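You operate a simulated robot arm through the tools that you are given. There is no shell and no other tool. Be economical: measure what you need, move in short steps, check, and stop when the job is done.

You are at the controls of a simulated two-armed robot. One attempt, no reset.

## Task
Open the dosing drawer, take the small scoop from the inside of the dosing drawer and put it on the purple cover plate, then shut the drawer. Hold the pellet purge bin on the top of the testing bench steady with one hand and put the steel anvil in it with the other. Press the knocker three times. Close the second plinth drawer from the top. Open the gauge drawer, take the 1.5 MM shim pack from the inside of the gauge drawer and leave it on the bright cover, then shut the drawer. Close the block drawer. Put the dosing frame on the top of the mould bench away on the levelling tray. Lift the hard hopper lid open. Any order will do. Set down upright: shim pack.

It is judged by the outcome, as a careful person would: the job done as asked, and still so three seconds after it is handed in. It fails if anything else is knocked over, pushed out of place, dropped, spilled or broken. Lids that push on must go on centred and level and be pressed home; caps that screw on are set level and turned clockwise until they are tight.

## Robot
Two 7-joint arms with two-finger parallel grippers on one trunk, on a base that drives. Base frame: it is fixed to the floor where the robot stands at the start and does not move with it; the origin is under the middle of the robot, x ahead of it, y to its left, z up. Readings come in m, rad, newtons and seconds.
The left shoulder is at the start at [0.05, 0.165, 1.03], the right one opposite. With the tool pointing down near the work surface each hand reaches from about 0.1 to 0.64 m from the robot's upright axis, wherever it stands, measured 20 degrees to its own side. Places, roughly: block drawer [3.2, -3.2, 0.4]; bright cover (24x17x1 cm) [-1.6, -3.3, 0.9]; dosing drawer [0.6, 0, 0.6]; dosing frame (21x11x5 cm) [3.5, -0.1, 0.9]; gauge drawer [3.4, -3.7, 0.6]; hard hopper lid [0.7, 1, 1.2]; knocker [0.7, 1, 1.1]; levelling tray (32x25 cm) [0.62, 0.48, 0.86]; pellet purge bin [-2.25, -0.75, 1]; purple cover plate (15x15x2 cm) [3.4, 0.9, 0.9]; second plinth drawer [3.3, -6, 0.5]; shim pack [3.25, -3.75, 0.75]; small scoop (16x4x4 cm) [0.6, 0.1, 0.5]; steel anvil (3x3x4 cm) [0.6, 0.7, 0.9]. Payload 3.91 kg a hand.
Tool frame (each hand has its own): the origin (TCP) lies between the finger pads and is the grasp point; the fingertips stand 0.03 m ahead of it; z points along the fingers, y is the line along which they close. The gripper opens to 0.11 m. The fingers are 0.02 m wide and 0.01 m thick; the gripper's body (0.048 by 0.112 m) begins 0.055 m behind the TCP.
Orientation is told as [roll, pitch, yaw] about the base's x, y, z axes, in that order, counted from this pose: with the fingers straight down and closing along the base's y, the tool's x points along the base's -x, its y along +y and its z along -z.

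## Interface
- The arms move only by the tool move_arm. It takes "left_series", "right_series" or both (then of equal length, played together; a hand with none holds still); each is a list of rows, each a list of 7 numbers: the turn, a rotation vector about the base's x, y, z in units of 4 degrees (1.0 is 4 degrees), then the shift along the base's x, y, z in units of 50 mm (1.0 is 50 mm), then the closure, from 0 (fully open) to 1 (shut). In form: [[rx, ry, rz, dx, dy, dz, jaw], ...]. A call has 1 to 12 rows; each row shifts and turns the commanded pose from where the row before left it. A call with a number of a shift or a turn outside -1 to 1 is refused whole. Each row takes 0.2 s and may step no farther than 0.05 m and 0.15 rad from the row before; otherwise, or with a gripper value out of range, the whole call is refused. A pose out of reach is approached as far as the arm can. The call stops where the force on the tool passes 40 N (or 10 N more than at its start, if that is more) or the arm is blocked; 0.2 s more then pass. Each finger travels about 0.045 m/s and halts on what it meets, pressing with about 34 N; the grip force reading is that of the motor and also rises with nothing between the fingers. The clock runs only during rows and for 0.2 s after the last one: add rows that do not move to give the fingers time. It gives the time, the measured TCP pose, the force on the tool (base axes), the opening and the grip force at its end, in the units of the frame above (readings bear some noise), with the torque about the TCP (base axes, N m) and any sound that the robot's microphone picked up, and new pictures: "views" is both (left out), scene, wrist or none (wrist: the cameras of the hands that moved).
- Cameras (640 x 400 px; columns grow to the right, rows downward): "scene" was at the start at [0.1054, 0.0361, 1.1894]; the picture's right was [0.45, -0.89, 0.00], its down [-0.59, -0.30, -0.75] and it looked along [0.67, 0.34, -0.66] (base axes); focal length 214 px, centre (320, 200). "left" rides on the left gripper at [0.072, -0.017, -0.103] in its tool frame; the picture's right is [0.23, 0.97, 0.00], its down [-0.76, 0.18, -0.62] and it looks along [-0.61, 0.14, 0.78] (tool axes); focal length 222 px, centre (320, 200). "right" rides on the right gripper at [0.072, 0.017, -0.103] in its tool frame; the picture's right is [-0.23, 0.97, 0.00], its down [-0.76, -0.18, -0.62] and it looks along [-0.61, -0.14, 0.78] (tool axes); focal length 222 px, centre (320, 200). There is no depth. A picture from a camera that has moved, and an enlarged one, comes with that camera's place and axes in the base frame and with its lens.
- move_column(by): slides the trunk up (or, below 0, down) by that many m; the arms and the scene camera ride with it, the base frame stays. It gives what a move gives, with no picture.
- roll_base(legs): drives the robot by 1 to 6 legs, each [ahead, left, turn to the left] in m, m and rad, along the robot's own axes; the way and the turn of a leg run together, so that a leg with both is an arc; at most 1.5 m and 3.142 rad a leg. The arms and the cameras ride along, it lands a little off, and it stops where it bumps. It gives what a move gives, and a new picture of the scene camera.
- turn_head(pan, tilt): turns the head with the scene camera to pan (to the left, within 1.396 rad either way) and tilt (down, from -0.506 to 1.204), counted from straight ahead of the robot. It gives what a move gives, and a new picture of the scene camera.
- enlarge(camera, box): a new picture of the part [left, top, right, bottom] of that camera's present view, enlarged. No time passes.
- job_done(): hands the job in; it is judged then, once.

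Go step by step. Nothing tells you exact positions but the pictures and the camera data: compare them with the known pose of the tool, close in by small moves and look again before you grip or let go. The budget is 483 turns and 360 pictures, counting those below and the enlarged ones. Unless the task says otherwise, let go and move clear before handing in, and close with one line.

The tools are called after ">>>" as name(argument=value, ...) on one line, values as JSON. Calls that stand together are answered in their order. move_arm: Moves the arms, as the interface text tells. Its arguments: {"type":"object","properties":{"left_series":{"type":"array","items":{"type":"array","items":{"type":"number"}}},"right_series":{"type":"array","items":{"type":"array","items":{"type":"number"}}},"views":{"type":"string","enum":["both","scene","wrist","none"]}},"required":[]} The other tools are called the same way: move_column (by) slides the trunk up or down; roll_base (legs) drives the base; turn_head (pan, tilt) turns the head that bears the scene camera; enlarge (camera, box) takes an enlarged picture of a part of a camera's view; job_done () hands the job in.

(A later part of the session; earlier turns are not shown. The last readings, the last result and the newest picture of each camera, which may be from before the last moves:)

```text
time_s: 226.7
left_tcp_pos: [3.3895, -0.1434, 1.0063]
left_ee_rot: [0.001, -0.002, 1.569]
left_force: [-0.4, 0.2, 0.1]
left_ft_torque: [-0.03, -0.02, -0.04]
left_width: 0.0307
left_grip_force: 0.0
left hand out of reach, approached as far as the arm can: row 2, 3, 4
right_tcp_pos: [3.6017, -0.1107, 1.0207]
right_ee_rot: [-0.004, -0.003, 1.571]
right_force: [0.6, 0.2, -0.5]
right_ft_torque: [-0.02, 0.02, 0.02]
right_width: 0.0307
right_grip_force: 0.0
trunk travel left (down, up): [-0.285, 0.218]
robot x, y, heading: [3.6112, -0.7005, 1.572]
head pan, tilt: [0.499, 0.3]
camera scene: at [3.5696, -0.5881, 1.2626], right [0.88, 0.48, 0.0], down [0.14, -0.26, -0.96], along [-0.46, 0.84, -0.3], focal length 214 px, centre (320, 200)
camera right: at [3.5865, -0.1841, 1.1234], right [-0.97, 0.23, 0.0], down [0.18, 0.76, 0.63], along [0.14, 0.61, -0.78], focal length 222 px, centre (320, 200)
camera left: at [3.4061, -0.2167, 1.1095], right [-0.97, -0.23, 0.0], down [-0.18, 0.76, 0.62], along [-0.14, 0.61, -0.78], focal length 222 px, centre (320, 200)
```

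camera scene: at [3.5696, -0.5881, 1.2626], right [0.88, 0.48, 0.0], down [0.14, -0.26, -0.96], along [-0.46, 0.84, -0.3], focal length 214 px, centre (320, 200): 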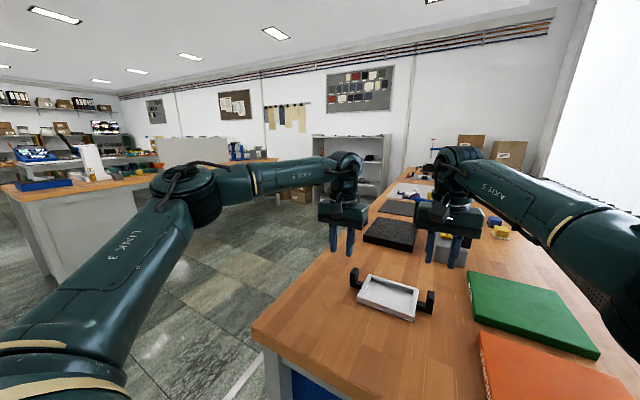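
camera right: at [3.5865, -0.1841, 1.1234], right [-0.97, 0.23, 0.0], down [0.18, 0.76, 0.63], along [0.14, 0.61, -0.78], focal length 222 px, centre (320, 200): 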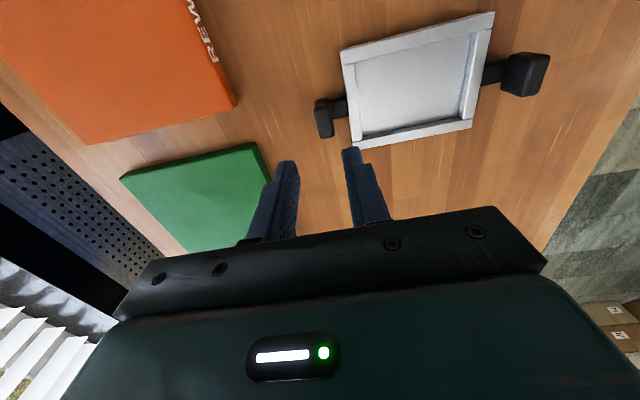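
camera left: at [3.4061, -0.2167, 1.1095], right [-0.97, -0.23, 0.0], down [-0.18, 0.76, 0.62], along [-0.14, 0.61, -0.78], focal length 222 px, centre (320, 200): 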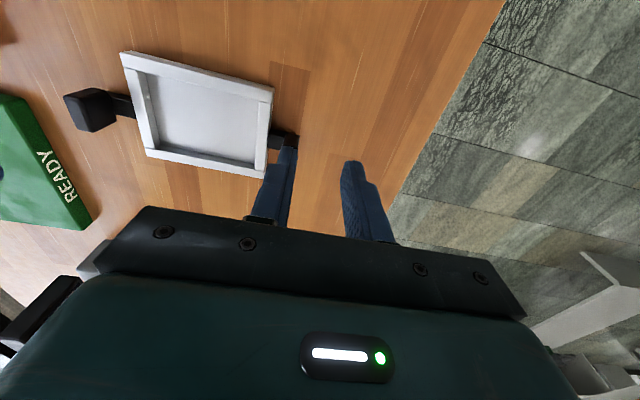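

Nearly there; one more small base shift (right 0.05, ahead 0.04).

>>> roll_base(legs=[[0.04, -0.05, 0]])

>>> move_arm(left_series=[[0, 0, 0, -0.27, -0.02, 0, 0.75], [0, 0, 0, -0.27, -0.02, 0, 0.75], [0, 0, 0, 0, 0, 0, 0.75]], right_series=[[0, 0, 0, -0.5, -0.4, 0, 0.75], [0, 0, 0, -0.5, -0.4, 0, 0.75], [0, 0, 0, 0, 0, 0, 0.75]], views="wrist")

```text
time_s: 227.8
left_tcp_pos: [3.4386, -0.1045, 1.006]
left_ee_rot: [0.004, 0.001, 1.572]
left_force: [-0.3, 0.4, -0.7]
left_ft_torque: [-0.03, 0.03, -0.01]
left_width: 0.0308
left_grip_force: 0.1
right_tcp_pos: [3.6519, -0.0697, 1.0211]
right_ee_rot: [0.0, -0.003, 1.569]
right_force: [-0.1, 0.8, -0.3]
right_ft_torque: [-0.03, 0.02, 0.01]
right_width: 0.0308
right_grip_force: 0.0
trunk travel left (down, up): [-0.285, 0.218]
robot x, y, heading: [3.661, -0.6567, 1.566]
head pan, tilt: [0.499, 0.3]
camera scene: at [3.6194, -0.5484, 1.2625], right [0.88, 0.48, 0.0], down [0.14, -0.26, -0.96], along [-0.46, 0.84, -0.3], focal length 214 px, centre (320, 200)
```

scene: 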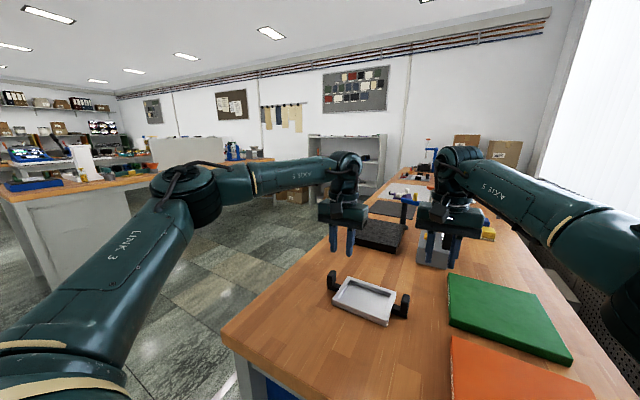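

```text
time_s: 228.6
left_tcp_pos: [3.4119, -0.1059, 1.0063]
left_ee_rot: [0.003, 0.0, 1.57]
left_force: [0.4, 0.2, -0.3]
left_ft_torque: [0.0, -0.02, 0.0]
left_width: 0.0277
left_grip_force: 0.0
right_tcp_pos: [3.6021, -0.1109, 1.0207]
right_ee_rot: [-0.002, -0.001, 1.57]
right_force: [0.3, 0.4, -1.0]
right_ft_torque: [0.0, -0.02, 0.03]
right_width: 0.0273
right_grip_force: 0.0
trunk travel left (down, up): [-0.285, 0.218]
robot x, y, heading: [3.6657, -0.6577, 1.566]
head pan, tilt: [0.499, 0.3]
camera right: at [3.5861, -0.1846, 1.1234], right [-0.97, 0.23, 0.0], down [0.18, 0.76, 0.63], along [0.14, 0.61, -0.78], focal length 222 px, centre (320, 200)
camera left: at [3.4283, -0.1793, 1.1097], right [-0.97, -0.23, 0.0], down [-0.18, 0.76, 0.62], along [-0.14, 0.61, -0.78], focal length 222 px, centre (320, 200)
```

right: 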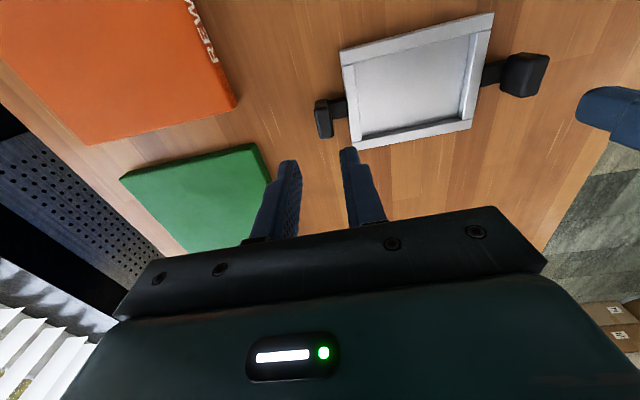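
left: 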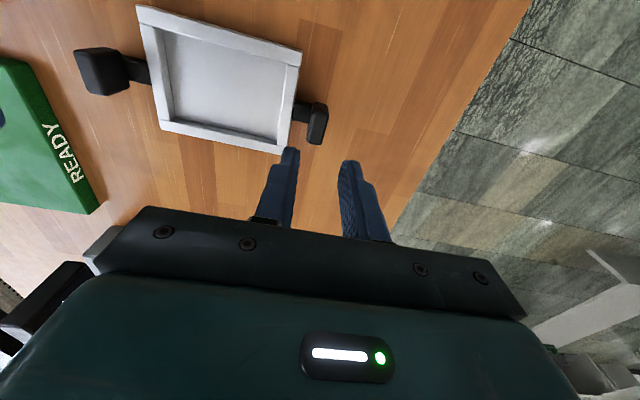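

Aligned within a few mm. Lower both hands so the tips just straddle the post tops, then check.

>>> move_arm(left_series=[[0, 0, 0, 0.06, 0, -0.5, 0.73], [0, 0, 0, 0, 0, -0.5, 0.73], [0, 0, 0, 0, 0, -0.42, 0.73]], right_series=[[0, 0, 0, -0.04, 0.08, -0.6, 0.73], [0, 0, 0, 0, 0, -0.6, 0.73], [0, 0, 0, 0, 0, -0.5, 0.73]], views="wrist")

```text
time_s: 229.4
left_tcp_pos: [3.4157, -0.1081, 0.9351]
left_ee_rot: [0.003, 0.0, 1.57]
left_force: [0.4, -0.3, -1.4]
left_ft_torque: [-0.02, -0.02, 0.02]
left_width: 0.0296
left_grip_force: 0.0
right_tcp_pos: [3.6014, -0.1076, 0.9361]
right_ee_rot: [-0.004, -0.001, 1.571]
right_force: [1.1, -1.0, -0.2]
right_ft_torque: [0.03, 0.02, 0.03]
right_width: 0.0296
right_grip_force: 0.0
trunk travel left (down, up): [-0.285, 0.218]
robot x, y, heading: [3.6639, -0.6595, 1.568]
head pan, tilt: [0.499, 0.3]
camera right: at [3.5844, -0.1805, 1.0379], right [-0.97, 0.23, 0.0], down [0.18, 0.76, 0.63], along [0.14, 0.61, -0.78], focal length 222 px, centre (320, 200)
camera left: at [3.4319, -0.1794, 1.0379], right [-0.97, -0.23, 0.0], down [-0.18, 0.76, 0.62], along [-0.14, 0.61, -0.78], focal length 222 px, centre (320, 200)
```

right: 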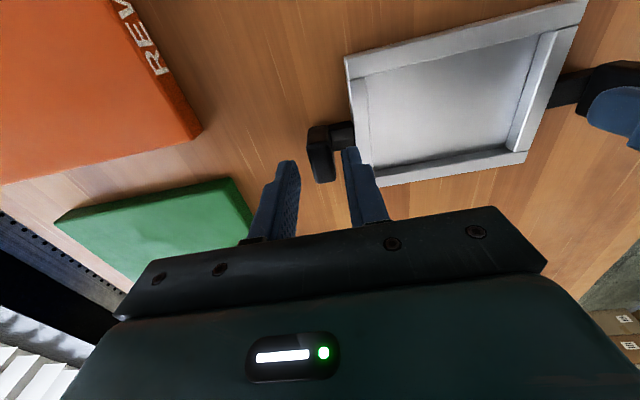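
left: 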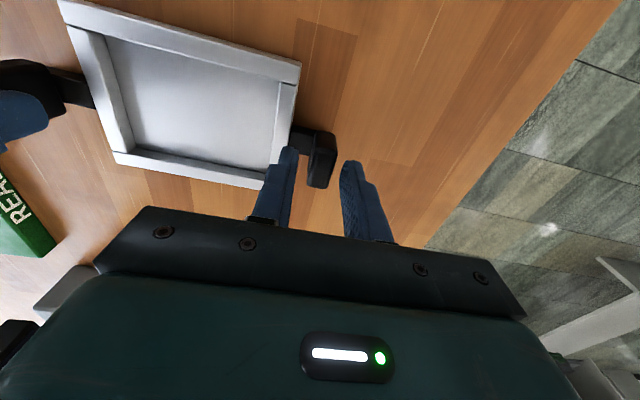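

Good lateral centring. Shift slightly forward, lower 25 mm and close both.

>>> move_arm(left_series=[[0, 0, 0, -0.02, 0.14, 0, 0.73], [0, 0, 0, 0, 0, -0.25, 0.73], [0, 0, 0, 0, 0, -0.25, 0.73], [0, 0, 0, 0, 0, 0, 0.85], [0, 0, 0, 0, 0, 0, 1], [0, 0, 0, 0, 0, 0, 1]], right_series=[[0, 0, 0, 0, 0.12, 0, 0.73], [0, 0, 0, 0, 0, -0.25, 0.73], [0, 0, 0, 0, 0, -0.25, 0.73], [0, 0, 0, 0, 0, 0, 0.85], [0, 0, 0, 0, 0, 0, 1], [0, 0, 0, 0, 0, 0, 1]], views="wrist")

```text
time_s: 230.8
left_tcp_pos: [3.4141, -0.1016, 0.9087]
left_ee_rot: [0.002, 0.001, 1.569]
left_force: [-1.4, -3.9, 1.1]
left_ft_torque: [0.34, -0.24, -0.41]
left_width: 0.0157
left_grip_force: 34.6
right_tcp_pos: [3.5991, -0.1009, 0.9113]
right_ee_rot: [-0.004, -0.003, 1.57]
right_force: [0.6, 4.4, 0.4]
right_ft_torque: [-0.26, 0.27, -0.33]
right_width: 0.0159
right_grip_force: 34.2
trunk travel left (down, up): [-0.285, 0.218]
robot x, y, heading: [3.668, -0.6571, 1.57]
head pan, tilt: [0.499, 0.3]
camera right: at [3.584, -0.1742, 1.0131], right [-0.97, 0.23, 0.0], down [0.18, 0.76, 0.63], along [0.15, 0.61, -0.78], focal length 222 px, centre (320, 200)
camera left: at [3.431, -0.1732, 1.0127], right [-0.97, -0.23, 0.0], down [-0.17, 0.76, 0.62], along [-0.14, 0.61, -0.78], focal length 222 px, centre (320, 200)
```

right: 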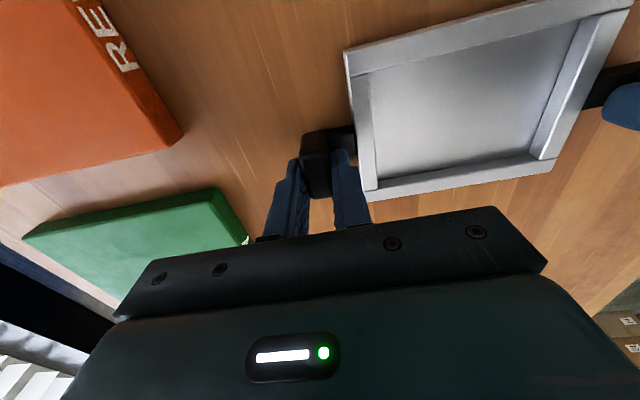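
left: 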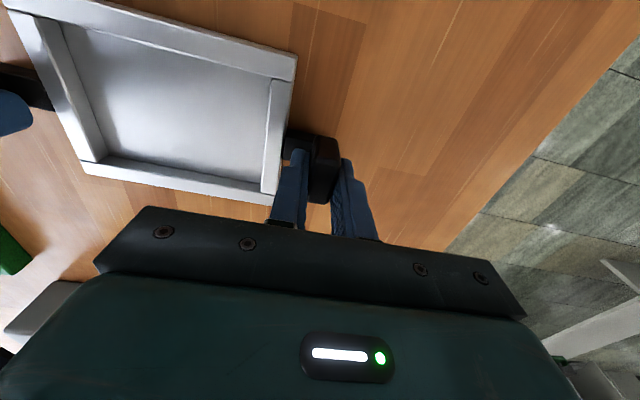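

Both posts are gripped (≈16 mm). Lift together slowly.

>>> move_arm(left_series=[[0, 0, 0, 0, 0, 0.1, 1], [0, 0, 0, 0, 0, 0.2, 1], [0, 0, 0, 0, 0, 0.3, 1], [0, 0, 0, 0, 0, 0.3, 1], [0, 0, 0, 0, 0, 0.3, 1]], right_series=[[0, 0, 0, 0, 0, 0.1, 1], [0, 0, 0, 0, 0, 0.2, 1], [0, 0, 0, 0, 0, 0.3, 1], [0, 0, 0, 0, 0, 0.3, 1], [0, 0, 0, 0, 0, 0.3, 1]], views="both")

```text
time_s: 232.0
left_tcp_pos: [3.4139, -0.1017, 0.9708]
left_ee_rot: [0.003, 0.002, 1.57]
left_force: [1.0, -6.5, -3.3]
left_ft_torque: [-0.36, 0.06, -0.54]
left_width: 0.0156
left_grip_force: 33.6
right_tcp_pos: [3.5999, -0.1008, 0.9733]
right_ee_rot: [-0.002, -0.004, 1.57]
right_force: [-0.9, 5.7, 1.2]
right_ft_torque: [0.35, 0.42, -0.57]
right_width: 0.0157
right_grip_force: 34.4
trunk travel left (down, up): [-0.285, 0.218]
robot x, y, heading: [3.6601, -0.6565, 1.568]
head pan, tilt: [0.499, 0.3]
camera scene: at [3.6191, -0.5487, 1.2625], right [0.88, 0.48, 0.0], down [0.14, -0.26, -0.96], along [-0.46, 0.84, -0.3], focal length 214 px, centre (320, 200)
camera right: at [3.5843, -0.1746, 1.0736], right [-0.97, 0.23, 0.0], down [0.18, 0.76, 0.63], along [0.14, 0.61, -0.78], focal length 222 px, centre (320, 200)
camera left: at [3.4311, -0.1732, 1.0738], right [-0.97, -0.23, 0.0], down [-0.17, 0.76, 0.62], along [-0.14, 0.61, -0.78], focal length 222 px, centre (320, 200)
```

scene: 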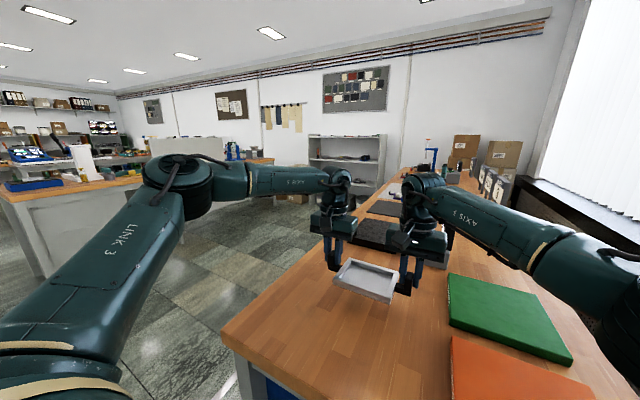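
right: 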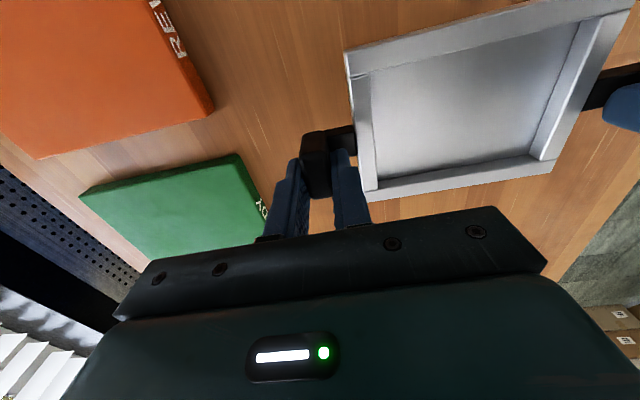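
left: 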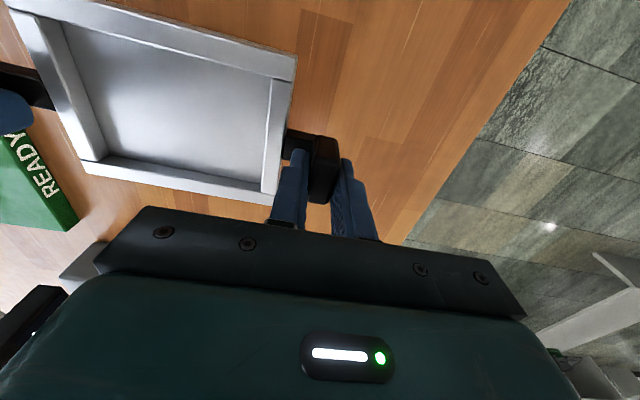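

The frame is up and level. I raise the trunk a bit, back away from the bench and strafe clear before turning.

>>> move_column(by=0.1)

>>> roll_base(legs=[[-0.33, 0, 0], [0, 1.25, 0], [0, 0, -1.571]])

```text
time_s: 233.3
left_tcp_pos: [3.4143, -0.1003, 1.0689]
left_ee_rot: [0.004, 0.0, 1.569]
left_force: [1.9, -6.1, -4.4]
left_ft_torque: [-0.54, 0.05, -0.66]
left_width: 0.0154
left_grip_force: 34.1
right_tcp_pos: [3.5993, -0.1007, 1.0697]
right_ee_rot: [-0.001, -0.002, 1.57]
right_force: [-1.5, 6.8, 0.6]
right_ft_torque: [0.56, 0.43, -0.59]
right_width: 0.0158
right_grip_force: 33.7
trunk travel left (down, up): [-0.385, 0.118]
robot x, y, heading: [3.6623, -0.6601, 1.568]
head pan, tilt: [0.499, 0.3]
```

```text
time_s: 250.1
left_tcp_pos: [2.9724, -0.7408, 1.0694]
left_ee_rot: [0.003, 0.0, -0.007]
left_force: [-5.1, -5.4, -2.2]
left_ft_torque: [-0.03, 0.2, -0.49]
left_width: 0.0157
left_grip_force: 34.0
right_tcp_pos: [2.9724, -0.9275, 1.0722]
right_ee_rot: [-0.001, -0.001, -0.007]
right_force: [5.3, 6.1, 0.8]
right_ft_torque: [0.42, -0.2, -0.51]
right_width: 0.0157
right_grip_force: 33.9
trunk travel left (down, up): [-0.385, 0.118]
robot x, y, heading: [2.4143, -0.9874, -0.009]
head pan, tilt: [0.499, 0.3]
camera scene: at [2.5269, -0.9434, 1.3625], right [0.47, -0.88, 0.0], down [-0.26, -0.14, -0.96], along [0.84, 0.45, -0.3], focal length 214 px, centre (320, 200)
```

scene: 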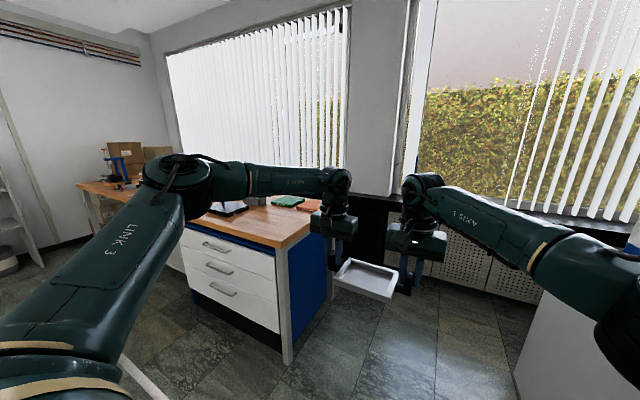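

Now drive backwards past the bench end, then strafe left in front of the levelling tray.

>>> roll_base(legs=[[-1.45, 0, 0], [-1.42, 0, 0.009], [0, 1.31, 0]])

>>> turn_head(pan=0.2, tilt=0.6)

```text
time_s: 275.4
left_tcp_pos: [0.0522, 0.5589, 1.0689]
left_ee_rot: [0.004, 0.0, 0.015]
left_force: [-4.0, -1.7, -2.7]
left_ft_torque: [-0.1, 0.02, -0.39]
left_width: 0.0156
left_grip_force: 33.7
right_tcp_pos: [0.0552, 0.372, 1.0716]
right_ee_rot: [-0.004, -0.002, 0.015]
right_force: [4.4, 1.4, -0.7]
right_ft_torque: [0.37, -0.06, -0.37]
right_width: 0.0157
right_grip_force: 33.7
trunk travel left (down, up): [-0.385, 0.118]
robot x, y, heading: [-0.5041, 0.3049, 0.017]
head pan, tilt: [0.499, 0.3]
camera scene: at [-0.3893, 0.3464, 1.3625], right [0.49, -0.87, 0.0], down [-0.26, -0.14, -0.96], along [0.83, 0.47, -0.3], focal length 214 px, centre (320, 200)
```

scene: 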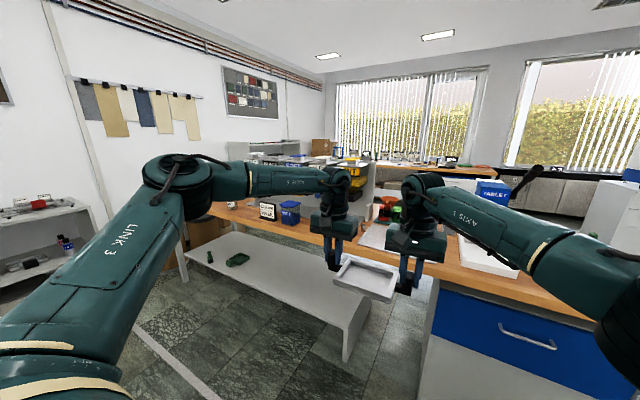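

```text
time_s: 276.2
left_tcp_pos: [0.0515, 0.558, 1.0694]
left_ee_rot: [0.003, 0.0, 0.012]
left_force: [-2.5, -0.7, -1.2]
left_ft_torque: [-0.13, -0.42, -0.31]
left_width: 0.0158
left_grip_force: 33.6
right_tcp_pos: [0.0557, 0.3726, 1.0708]
right_ee_rot: [-0.002, -0.002, 0.012]
right_force: [3.0, 0.6, -1.1]
right_ft_torque: [0.27, 0.47, -0.25]
right_width: 0.0159
right_grip_force: 33.9
trunk travel left (down, up): [-0.385, 0.118]
robot x, y, heading: [-0.5009, 0.3004, 0.012]
head pan, tilt: [0.201, 0.6]
camera scene: at [-0.3843, 0.3194, 1.3351], right [0.21, -0.98, 0.0], down [-0.55, -0.12, -0.83], along [0.81, 0.17, -0.56], focal length 214 px, centre (320, 200)
```

scene: 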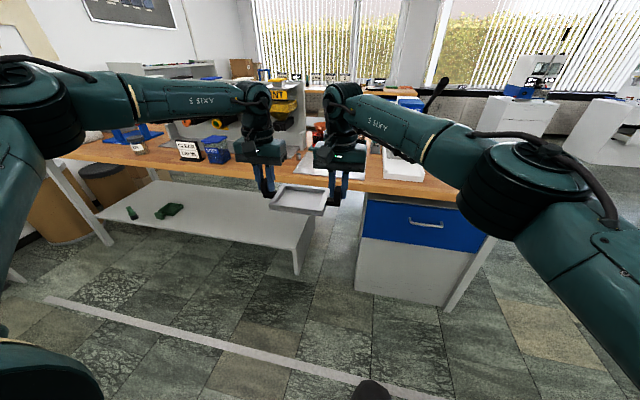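

The levelling tray is the steel plate at about (0.60, 0.47). I drive ahead to hold the frame over it.

>>> roll_base(legs=[[0.45, 0.01, -0.012]])

>>> turn_head(pan=0.25, tilt=0.8)

```text
time_s: 278.9
left_tcp_pos: [0.5062, 0.5673, 1.0689]
left_ee_rot: [0.003, 0.001, 0.005]
left_force: [-3.8, -1.9, -2.9]
left_ft_torque: [-0.14, 0.3, -0.34]
left_width: 0.0156
left_grip_force: 34.1
right_tcp_pos: [0.5068, 0.3813, 1.0717]
right_ee_rot: [-0.002, -0.003, 0.006]
right_force: [4.7, 0.9, 0.6]
right_ft_torque: [0.31, -0.27, -0.35]
right_width: 0.0154
right_grip_force: 34.1
trunk travel left (down, up): [-0.385, 0.118]
robot x, y, heading: [-0.0512, 0.3146, 0.004]
head pan, tilt: [0.201, 0.6]
camera scene: at [0.0667, 0.3322, 1.335], right [0.2, -0.98, 0.0], down [-0.55, -0.12, -0.82], along [0.81, 0.17, -0.57], focal length 214 px, centre (320, 200)
```

scene: 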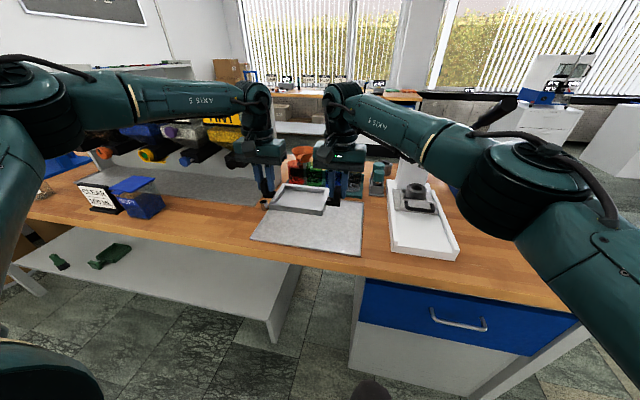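

```text
time_s: 279.6
left_tcp_pos: [0.505, 0.5676, 1.0704]
left_ee_rot: [0.003, 0.001, 0.003]
left_force: [-2.5, -0.6, -1.9]
left_ft_torque: [-0.16, -0.31, -0.23]
left_width: 0.0156
left_grip_force: 34.0
right_tcp_pos: [0.5061, 0.3809, 1.0727]
right_ee_rot: [-0.003, -0.004, 0.004]
right_force: [1.9, 0.2, -1.2]
right_ft_torque: [0.24, 0.29, -0.22]
right_width: 0.0159
right_grip_force: 33.8
trunk travel left (down, up): [-0.385, 0.118]
robot x, y, heading: [-0.0505, 0.3137, 0.005]
head pan, tilt: [0.25, 0.799]
camera scene: at [0.0577, 0.3345, 1.3182], right [0.25, -0.97, 0.0], down [-0.69, -0.18, -0.7], along [0.68, 0.18, -0.72], focal length 214 px, centre (320, 200)
```

scene: 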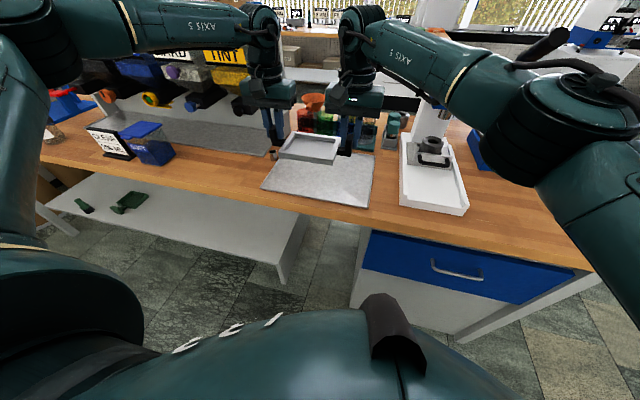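

Tray centre is (0.615, 0.47). Drive 0.11 m ahead, then lower.

>>> roll_base(legs=[[0.11, 0, -0.004]])

>>> move_column(by=-0.1)

>>> turn_head(pan=0.25, tilt=0.9)

```text
time_s: 280.8
left_tcp_pos: [0.6159, 0.5657, 1.0692]
left_ee_rot: [0.004, 0.001, 0.0]
left_force: [-2.1, -0.7, -2.2]
left_ft_torque: [-0.2, -0.07, -0.24]
left_width: 0.0156
left_grip_force: 33.5
right_tcp_pos: [0.617, 0.38, 1.0712]
right_ee_rot: [-0.002, -0.003, 0.001]
right_force: [3.6, 0.5, -1.0]
right_ft_torque: [0.18, 0.11, -0.32]
right_width: 0.0156
right_grip_force: 33.8
trunk travel left (down, up): [-0.385, 0.118]
robot x, y, heading: [0.059, 0.317, 0.001]
head pan, tilt: [0.25, 0.799]
camera scene: at [0.1686, 0.3343, 1.3181], right [0.25, -0.97, 0.0], down [-0.7, -0.18, -0.7], along [0.67, 0.17, -0.72], focal length 214 px, centre (320, 200)
```

scene: 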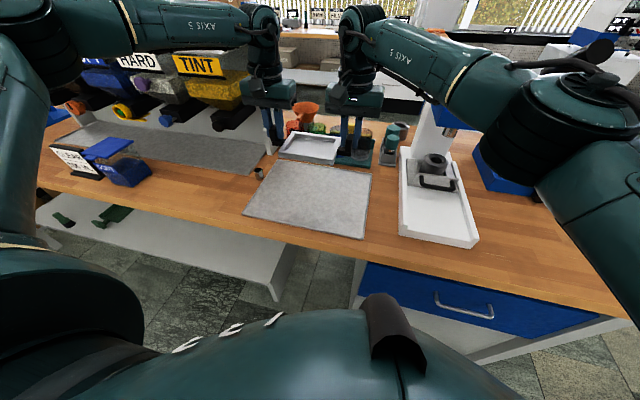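

```text
time_s: 282.1
left_tcp_pos: [0.6148, 0.5657, 0.9693]
left_ee_rot: [0.004, 0.001, 0.001]
left_force: [-1.9, -0.8, -1.7]
left_ft_torque: [-0.2, -0.23, -0.15]
left_width: 0.0155
left_grip_force: 33.8
right_tcp_pos: [0.6169, 0.3799, 0.9706]
right_ee_rot: [-0.001, -0.005, 0.002]
right_force: [2.5, 0.5, -0.6]
right_ft_torque: [0.25, 0.2, -0.2]
right_width: 0.0155
right_grip_force: 34.1
trunk travel left (down, up): [-0.285, 0.218]
robot x, y, heading: [0.0594, 0.3152, -0.003]
head pan, tilt: [0.25, 0.799]
```

```text
time_s: 282.8
left_tcp_pos: [0.6161, 0.5653, 0.9694]
left_ee_rot: [0.003, 0.002, 0.002]
left_force: [-1.9, -0.6, -1.6]
left_ft_torque: [-0.18, -0.07, -0.22]
left_width: 0.0158
left_grip_force: 34.0
right_tcp_pos: [0.6167, 0.3795, 0.9722]
right_ee_rot: [-0.001, -0.002, 0.001]
right_force: [2.1, 1.0, -0.5]
right_ft_torque: [0.23, 0.09, -0.21]
right_width: 0.0156
right_grip_force: 34.4
trunk travel left (down, up): [-0.285, 0.218]
robot x, y, heading: [0.06, 0.3162, -0.002]
head pan, tilt: [0.25, 0.901]
camera scene: at [0.1626, 0.333, 1.2103], right [0.25, -0.97, 0.0], down [-0.76, -0.19, -0.62], along [0.6, 0.15, -0.78], focal length 214 px, centre (320, 200)
```

scene: 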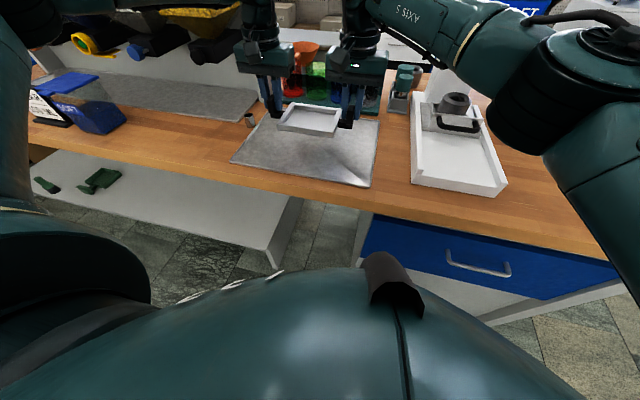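

Frame is centred over the tray. Lower with both arms to contact.

>>> move_arm(left_series=[[0, 0, 0, 0, 0, -0.3, 1], [0, 0, 0, 0, 0, -0.3, 1], [0, 0, 0, 0, 0, -0.2, 1], [0, 0, 0, 0, 0, -0.1, 1], [0, 0, 0, 0, 0, -0.1, 1]], right_series=[[0, 0, 0, 0, 0, -0.3, 1], [0, 0, 0, 0, 0, -0.3, 1], [0, 0, 0, 0, 0, -0.2, 1], [0, 0, 0, 0, 0, -0.12, 1], [0, 0, 0, 0, 0, -0.12, 1]], views="scene")

```text
time_s: 284.0
left_tcp_pos: [0.6149, 0.5662, 0.9181]
left_ee_rot: [0.005, 0.001, 0.002]
left_force: [-1.3, 0.1, -6.1]
left_ft_torque: [0.23, -0.33, -0.11]
left_width: 0.0159
left_grip_force: 34.1
right_tcp_pos: [0.6166, 0.3793, 0.919]
right_ee_rot: [-0.002, -0.003, 0.002]
right_force: [1.3, 1.3, 3.8]
right_ft_torque: [0.64, 0.35, -0.11]
right_width: 0.0157
right_grip_force: 33.8
trunk travel left (down, up): [-0.285, 0.218]
robot x, y, heading: [0.0603, 0.3176, -0.001]
head pan, tilt: [0.25, 0.901]
camera scene: at [0.1626, 0.3331, 1.2103], right [0.25, -0.97, 0.0], down [-0.76, -0.19, -0.62], along [0.6, 0.15, -0.78], focal length 214 px, centre (320, 200)
```

scene: 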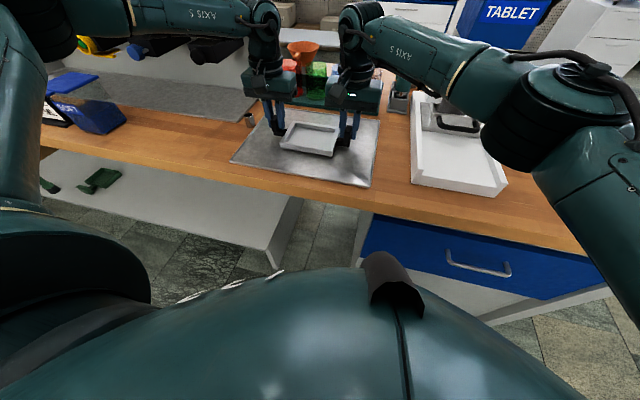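

Almost down. A few more millimetres.

>>> move_arm(left_series=[[0, 0, 0, 0, 0, -0.06, 1], [0, 0, 0, 0, 0, -0.04, 1]], right_series=[[0, 0, 0, 0, 0, -0.06, 1], [0, 0, 0, 0, 0, -0.04, 1]], views="wrist")

```text
time_s: 284.6
left_tcp_pos: [0.6158, 0.5654, 0.9139]
left_ee_rot: [0.002, 0.001, 0.001]
left_force: [-1.3, 1.7, -6.8]
left_ft_torque: [0.36, -0.2, -0.01]
left_width: 0.0157
left_grip_force: 33.1
right_tcp_pos: [0.6164, 0.3795, 0.9156]
right_ee_rot: [-0.001, -0.004, 0.002]
right_force: [0.5, -0.2, 7.0]
right_ft_torque: [0.7, 0.2, 0.02]
right_width: 0.0156
right_grip_force: 33.5
trunk travel left (down, up): [-0.285, 0.218]
robot x, y, heading: [0.0573, 0.3152, -0.002]
head pan, tilt: [0.25, 0.901]
camera right: at [0.5452, 0.3957, 1.0169], right [0.23, 0.97, 0.0], down [0.76, -0.18, 0.63], along [0.61, -0.14, -0.78], focal length 222 px, centre (320, 200)
camera left: at [0.5428, 0.5486, 1.0183], right [-0.23, 0.97, 0.0], down [0.76, 0.18, 0.62], along [0.61, 0.15, -0.78], focal length 222 px, centre (320, 200)
```

right: 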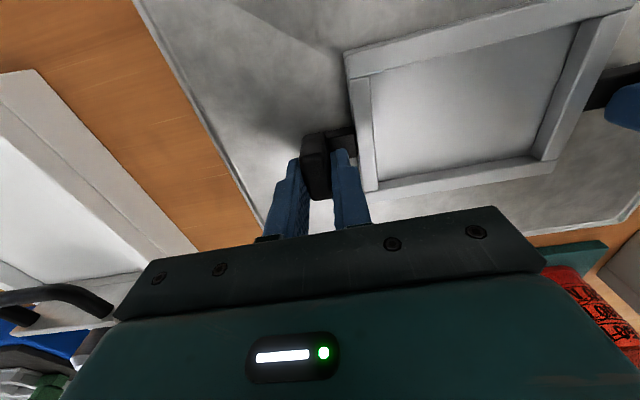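
left: 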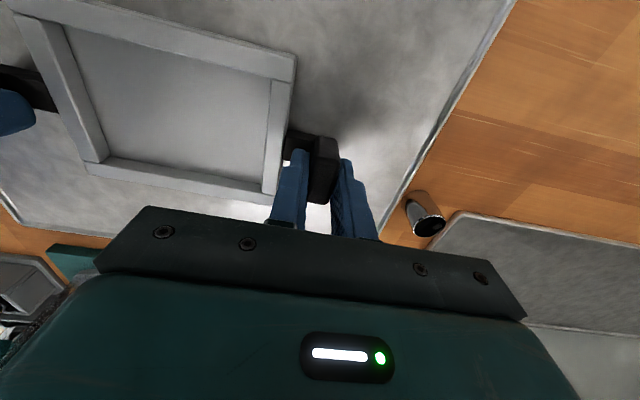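

The right side touches; left needs a few mm more.

>>> move_arm(left_series=[[0, 0, 0, 0, 0, -0.05, 1], [0, 0, 0, 0, 0, -0.05, 1], [0, 0, 0, 0, 0, 0, 1]], right_series=[[0, 0, 0, 0, 0, -0.02, 1], [0, 0, 0, 0, 0, -0.02, 1], [0, 0, 0, 0, 0, 0, 1]], views="none")

```text
time_s: 285.4
left_tcp_pos: [0.6154, 0.5657, 0.9124]
left_ee_rot: [0.001, -0.005, 0.001]
left_force: [1.7, 4.8, 18.0]
left_ft_torque: [-0.12, 0.76, -0.35]
left_width: 0.0161
left_grip_force: 34.2
right_tcp_pos: [0.6155, 0.3792, 0.9154]
right_ee_rot: [0.001, -0.006, 0.0]
right_force: [8.1, 2.9, 18.9]
right_ft_torque: [0.06, 0.55, -0.27]
right_width: 0.016
right_grip_force: 33.8
trunk travel left (down, up): [-0.285, 0.218]
robot x, y, heading: [0.0603, 0.318, -0.002]
head pan, tilt: [0.25, 0.901]
```

Both sides seated. Relax, open narrowly, and rise.

>>> move_arm(left_series=[[0, 0, 0, 0, 0, 0.05, 1], [0, 0, 0, 0, 0, 0, 0.78], [0, 0, 0, 0, 0, 0, 0.76], [0, 0, 0, 0, 0, 0.2, 0.76], [0, 0, 0, 0, 0, 0.4, 0.76], [0, 0, 0, 0, 0, 0.6, 0.76], [0, 0, 0, 0, 0, 0.8, 0.76], [0, 0, 0, 0, 0, 0.8, 0.5]], right_series=[[0, 0, 0, 0, 0, 0.05, 1], [0, 0, 0, 0, 0, 0, 0.78], [0, 0, 0, 0, 0, 0, 0.76], [0, 0, 0, 0, 0, 0.2, 0.76], [0, 0, 0, 0, 0, 0.4, 0.76], [0, 0, 0, 0, 0, 0.6, 0.76], [0, 0, 0, 0, 0, 0.8, 0.76], [0, 0, 0, 0, 0, 0.8, 0.5]])

```text
time_s: 287.2
left_tcp_pos: [0.6145, 0.5659, 1.0533]
left_ee_rot: [0.001, 0.003, 0.004]
left_force: [-0.3, 0.1, 0.0]
left_ft_torque: [0.0, 0.03, 0.05]
left_width: 0.0549
left_grip_force: 0.1
right_tcp_pos: [0.6148, 0.38, 1.0542]
right_ee_rot: [-0.002, -0.005, 0.004]
right_force: [0.8, 0.0, 0.5]
right_ft_torque: [0.03, 0.02, 0.01]
right_width: 0.055
right_grip_force: 0.1
trunk travel left (down, up): [-0.285, 0.218]
robot x, y, heading: [0.0572, 0.3155, -0.0]
head pan, tilt: [0.25, 0.901]
camera scene: at [0.162, 0.3336, 1.2102], right [0.25, -0.97, 0.0], down [-0.76, -0.19, -0.62], along [0.6, 0.15, -0.78], focal length 214 px, centre (320, 200)
camera right: at [0.5432, 0.3954, 1.1572], right [0.22, 0.97, 0.0], down [0.76, -0.17, 0.63], along [0.61, -0.14, -0.78], focal length 222 px, centre (320, 200)
camera left: at [0.5424, 0.5491, 1.1562], right [-0.23, 0.97, 0.0], down [0.76, 0.18, 0.62], along [0.61, 0.15, -0.78], focal length 222 px, centre (320, 200)
```

scene: 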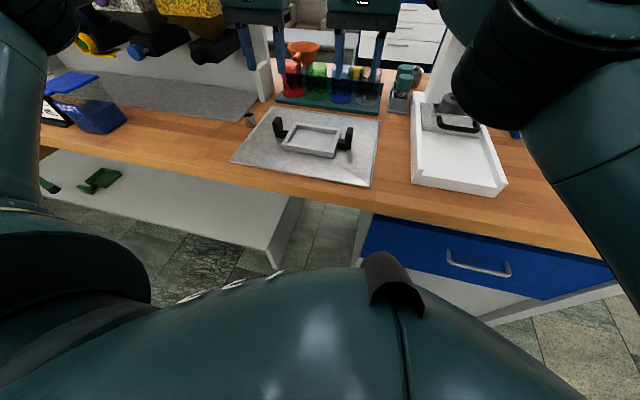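
right: 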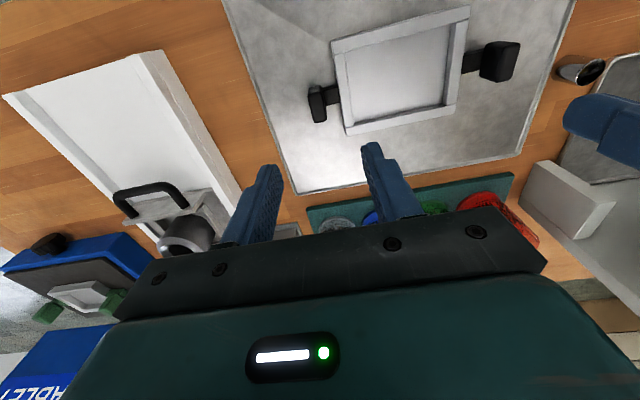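
left: 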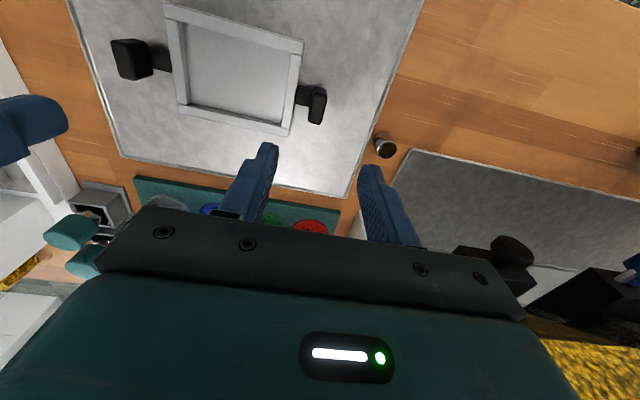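

The dosing frame rests on the levelling tray. Next: the hard hopper. I back away and move left to view it.

>>> roll_base(legs=[[-0.45, 0, 0], [0, 0.65, 0]])

>>> turn_head(pan=0.0, tilt=0.25)

```text
time_s: 295.6
left_tcp_pos: [0.1726, 1.2075, 1.052]
left_ee_rot: [0.002, -0.001, -0.002]
left_force: [0.7, 0.5, -0.6]
left_ft_torque: [0.01, 0.03, -0.01]
left_width: 0.0549
left_grip_force: 0.1
right_tcp_pos: [0.1723, 1.0207, 1.0553]
right_ee_rot: [0.0, -0.006, -0.003]
right_force: [-0.4, 0.5, 0.0]
right_ft_torque: [-0.02, 0.0, 0.01]
right_width: 0.0548
right_grip_force: 0.0
trunk travel left (down, up): [-0.285, 0.218]
robot x, y, heading: [-0.3835, 0.9603, -0.009]
head pan, tilt: [0.25, 0.901]
camera scene: at [-0.2815, 0.9763, 1.2103], right [0.24, -0.97, 0.0], down [-0.76, -0.19, -0.62], along [0.6, 0.15, -0.78], focal length 214 px, centre (320, 200)
```

scene: 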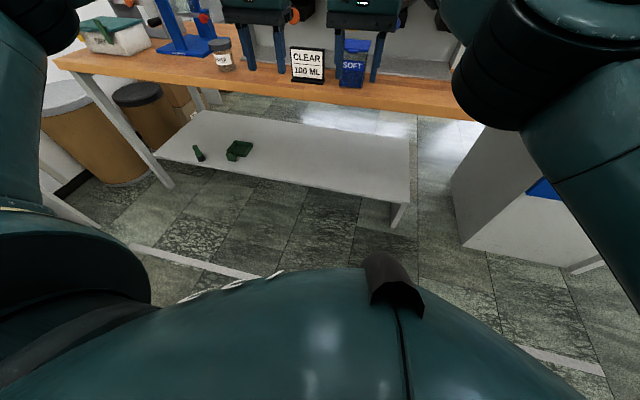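

```text
time_s: 296.6
left_tcp_pos: [0.1723, 1.2065, 1.0528]
left_ee_rot: [0.004, 0.0, -0.004]
left_force: [0.5, 0.4, 0.0]
left_ft_torque: [0.02, 0.02, 0.0]
left_width: 0.0549
left_grip_force: 0.1
right_tcp_pos: [0.172, 1.0194, 1.0557]
right_ee_rot: [-0.002, -0.004, -0.003]
right_force: [0.4, 0.2, -1.4]
right_ft_torque: [0.01, -0.02, 0.01]
right_width: 0.0551
right_grip_force: 0.1
trunk travel left (down, up): [-0.285, 0.218]
robot x, y, heading: [-0.3845, 0.9605, -0.001]
head pan, tilt: [0.0, 0.25]
camera scene: at [-0.2613, 0.9575, 1.2672], right [0.0, -1.0, 0.0], down [-0.25, 0.0, -0.97], along [0.97, 0.0, -0.25], focal length 214 px, centre (320, 200)
```

scene: 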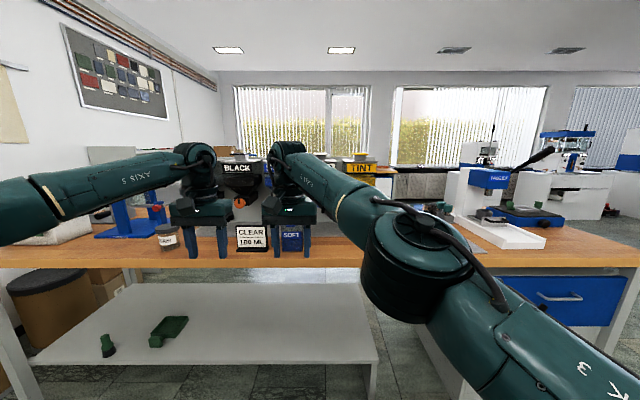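

My arms hide the hoppers. I spread the hands apart.

>>> move_arm(left_series=[[0, 0, 0, -0.5, 0.8, 0, 0], [0, 0, 0, -0.5, 0.8, 0, 0], [0, 0, 0, -0.5, 0.8, 0, 0], [0, 0, 0, 0, 0.8, 0, 0], [0, 0, 0, 0, 0.5, 0, 0]], right_series=[[0, 0, 0, -0.5, -0.9, 0, 0], [0, 0, 0, -0.5, -0.9, 0, 0], [0, 0, 0, -0.5, -0.9, 0, 0], [0, 0, 0, 0, -0.9, 0, 0], [0, 0, 0, 0, -0.9, 0, 0]], views="none")

>>> turn_head(pan=0.0, tilt=0.3)

```text
refused: row 1 steps farther than a row can; nothing moved
```

```text
time_s: 297.3
left_tcp_pos: [0.1723, 1.2062, 1.0521]
left_ee_rot: [0.004, -0.001, -0.004]
left_force: [-0.1, 0.7, 0.6]
left_ft_torque: [-0.02, -0.01, -0.02]
left_width: 0.0551
left_grip_force: 0.0
right_tcp_pos: [0.1715, 1.0195, 1.0548]
right_ee_rot: [-0.001, -0.005, -0.003]
right_force: [0.5, -0.3, 0.1]
right_ft_torque: [0.02, -0.02, -0.02]
right_width: 0.0549
right_grip_force: 0.0
trunk travel left (down, up): [-0.285, 0.218]
robot x, y, heading: [-0.3869, 0.959, -0.005]
head pan, tilt: [0.0, 0.3]
camera scene: at [-0.2614, 0.9575, 1.2626], right [0.0, -1.0, 0.0], down [-0.3, 0.0, -0.96], along [0.96, 0.0, -0.3], focal length 214 px, centre (320, 200)
```

scene: 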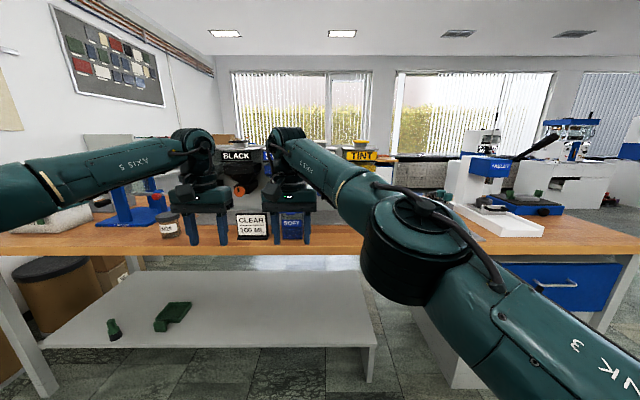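

>>> move_arm(left_series=[[0, 0, 0, -0.5, 0.7, 0, 0], [0, 0, 0, -0.5, 0.7, 0, 0], [0, 0, 0, -0.5, 0.7, 0, 0], [0, 0, 0, 0, 0.7, 0, 0], [0, 0, 0, 0, 0.5, 0, 0], [0, 0, 0, 0, 0, 0, 0]], right_series=[[0, 0, 0, -0.5, -0.8, 0, 0], [0, 0, 0, -0.5, -0.8, 0, 0], [0, 0, 0, -0.5, -0.8, 0, 0], [0, 0, 0, 0, -0.9, 0, 0], [0, 0, 0, 0, -0.9, 0, 0], [0, 0, 0, 0, -0.9, 0, 0]], views="scene")

```text
time_s: 298.7
left_tcp_pos: [0.0967, 1.3701, 1.0524]
left_ee_rot: [0.003, 0.0, -0.005]
left_force: [0.4, 0.5, 0.4]
left_ft_torque: [-0.03, 0.02, 0.01]
left_width: 0.1099
left_grip_force: 0.0
right_tcp_pos: [0.0975, 0.764, 1.0533]
right_ee_rot: [0.0, -0.005, -0.002]
right_force: [0.9, -0.7, -0.3]
right_ft_torque: [0.03, 0.01, 0.03]
right_width: 0.1101
right_grip_force: 0.1
trunk travel left (down, up): [-0.285, 0.218]
robot x, y, heading: [-0.3827, 0.9577, -0.002]
head pan, tilt: [0.0, 0.3]
camera scene: at [-0.2615, 0.9568, 1.2626], right [0.0, -1.0, 0.0], down [-0.3, 0.0, -0.96], along [0.96, 0.0, -0.3], focal length 214 px, centre (320, 200)
```

scene: 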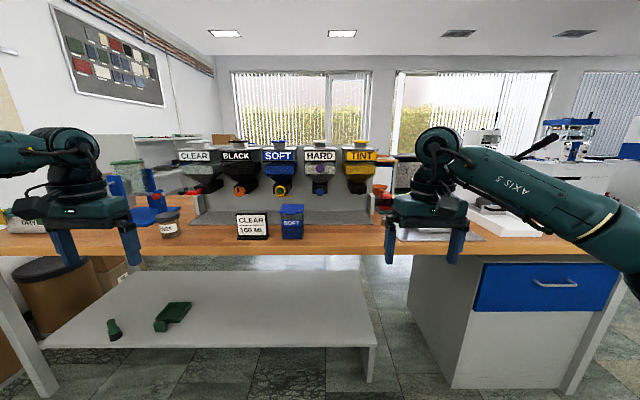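

>>> enlarge(camera="scene", box=[170, 130, 400, 250])

>>> enlarge(camera="scene", box=[270, 130, 390, 210])

```text
2.78 times, centred on (285, 190) of scene
camera zoom: at [-0.2615, 0.9568, 1.2626], right [0.0, -1.0, 0.0], down [-0.3, 0.0, -0.96], along [0.96, 0.0, -0.3], focal length 597 px, centre (417, 228)
```

zoom: 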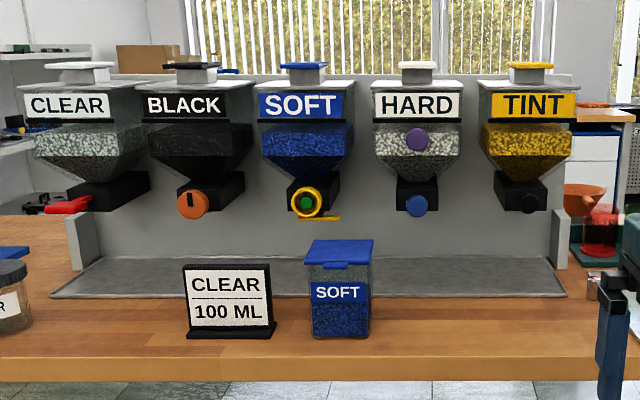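

```text
5.00 times, centred on (330, 170) of scene
camera zoom: at [-0.2615, 0.9568, 1.2626], right [0.0, -1.0, 0.0], down [-0.3, 0.0, -0.96], along [0.96, 0.0, -0.3], focal length 1072 px, centre (270, 350)
```

zoom: 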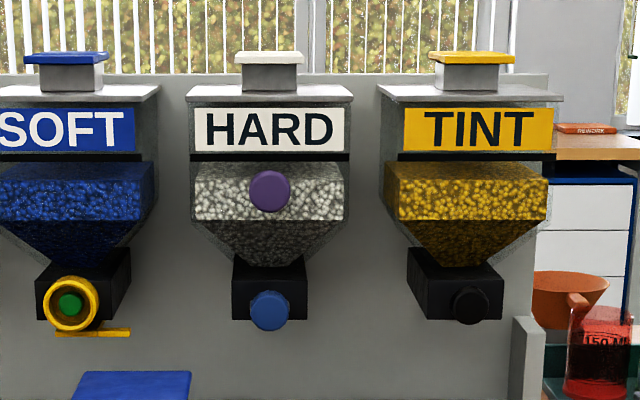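

The hard hopper is identified: purple round knocker on its front (≈0.69, 0.957, 1.11), white lid on top (≈0.75, 0.957, 1.23). I'll point the right hand's closed fingers forward and tuck the left hand back.

>>> move_arm(left_series=[[0, 0, 0, -0.4, 0, 0, 0], [0, 0, 0, -0.4, 0, 0, 0], [0, 0, 0, -0.4, 0, 0, 0], [0, 0, 0, -0.4, 0, 0, 0], [0, 0, 0, 0, 0, 0, 0], [0, 0, 0, 0, 0, 0, 0], [0, 0, 0, 0, 0, 0, 0], [0, 0, 0, 0, 0, 0, 0], [0, 0, 0, 0, 0, 0, 0], [0, 0, 0, 0, 0, 0, 0], [0, 0, 0, 0, 0, 0, 0], [0, 0, 0, 0, 0, 0, 0]], right_series=[[0, -1, 0, 0, 0, 0.1, 1], [0, -1, 0, 0, 0, 0.1, 1], [0, -1, 0, 0, 0, 0.1, 1], [0, -1, 0, 0, 0, 0.1, 1], [0, -1, 0, 0, 0, 0.1, 1], [0, -1, 0, 0, 0, 0.1, 1], [0, -1, 0, 0, 0, 0.1, 1], [0, -1, 0, 0, 0, 0.1, 1], [0, -1, 0, 0, 0, 0.1, 1], [0, -1, 0, 0, 0, 0.1, 1], [0, -1, 0, 0, 0, 0.1, 1], [0, -1, 0, 0, 0, 0.1, 1]], views="none")

>>> move_arm(right_series=[[0, -1, 0, 0, 0, 0, 1], [0, -1, 0, 0, 0, 0, 1], [0, -1, 0, 0, 0, 0, 1], [0, -1, 0, 0, 0, 0, 1], [0, -1, 0, 0, 0, 0, 1], [0, -1, 0, 0, 0, 0, 1], [0, -1, 0, 0, 0, 0, 1], [0, -1, 0, 0, 0, 0, 1], [0, -1, 0, 0, 0, 0, 1], [0, -0.5, 0, 0, 0, 0, 1]], views="both")

```text
time_s: 301.3
left_tcp_pos: [0.0174, 1.371, 1.0523]
left_ee_rot: [0.003, -0.001, -0.003]
left_force: [-0.6, 0.1, 0.1]
left_ft_torque: [0.0, -0.04, 0.02]
left_width: 0.1099
left_grip_force: 0.0
right_tcp_pos: [0.0981, 0.764, 1.1147]
right_ee_rot: [0.003, -0.843, -0.006]
right_force: [-0.3, -0.1, -0.1]
right_ft_torque: [-0.01, -0.01, -0.02]
right_width: 0.0
right_grip_force: 34.2
trunk travel left (down, up): [-0.285, 0.218]
robot x, y, heading: [-0.3882, 0.9618, -0.002]
head pan, tilt: [0.0, 0.3]
```

```text
time_s: 303.5
left_tcp_pos: [0.0164, 1.3711, 1.0526]
left_ee_rot: [0.003, -0.001, -0.004]
left_force: [0.9, -0.2, 0.7]
left_ft_torque: [0.03, 0.01, -0.02]
left_width: 0.1102
left_grip_force: 0.1
right_tcp_pos: [0.0968, 0.7653, 1.115]
right_ee_rot: [0.054, -1.505, -0.054]
right_force: [0.8, -0.5, 0.7]
right_ft_torque: [0.03, 0.0, 0.01]
right_width: 0.0
right_grip_force: 33.6
trunk travel left (down, up): [-0.285, 0.218]
robot x, y, heading: [-0.3848, 0.9595, 0.0]
head pan, tilt: [0.0, 0.3]
camera scene: at [-0.2614, 0.9574, 1.2626], right [0.0, -1.0, 0.0], down [-0.3, 0.0, -0.96], along [0.96, 0.0, -0.3], focal length 214 px, centre (320, 200)
camera right: at [-0.0094, 0.7811, 1.0482], right [0.02, 0.97, 0.23], down [-0.57, -0.18, 0.8], along [0.82, -0.14, 0.56], focal length 222 px, centre (320, 200)
```

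scene: 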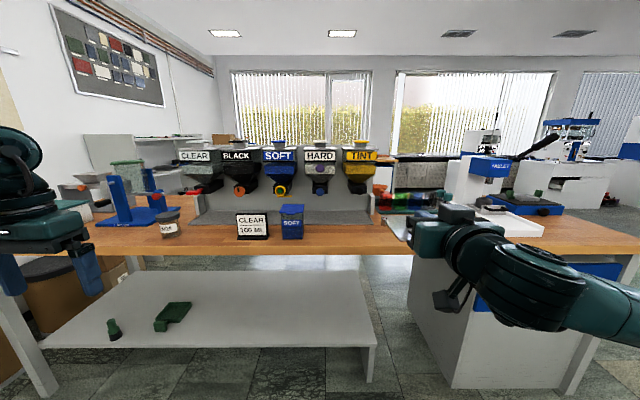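
right: 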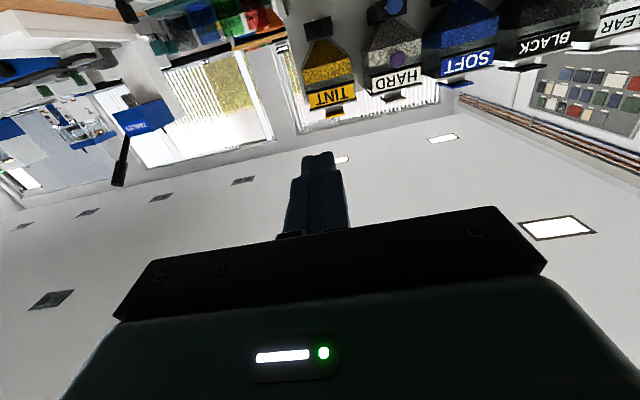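

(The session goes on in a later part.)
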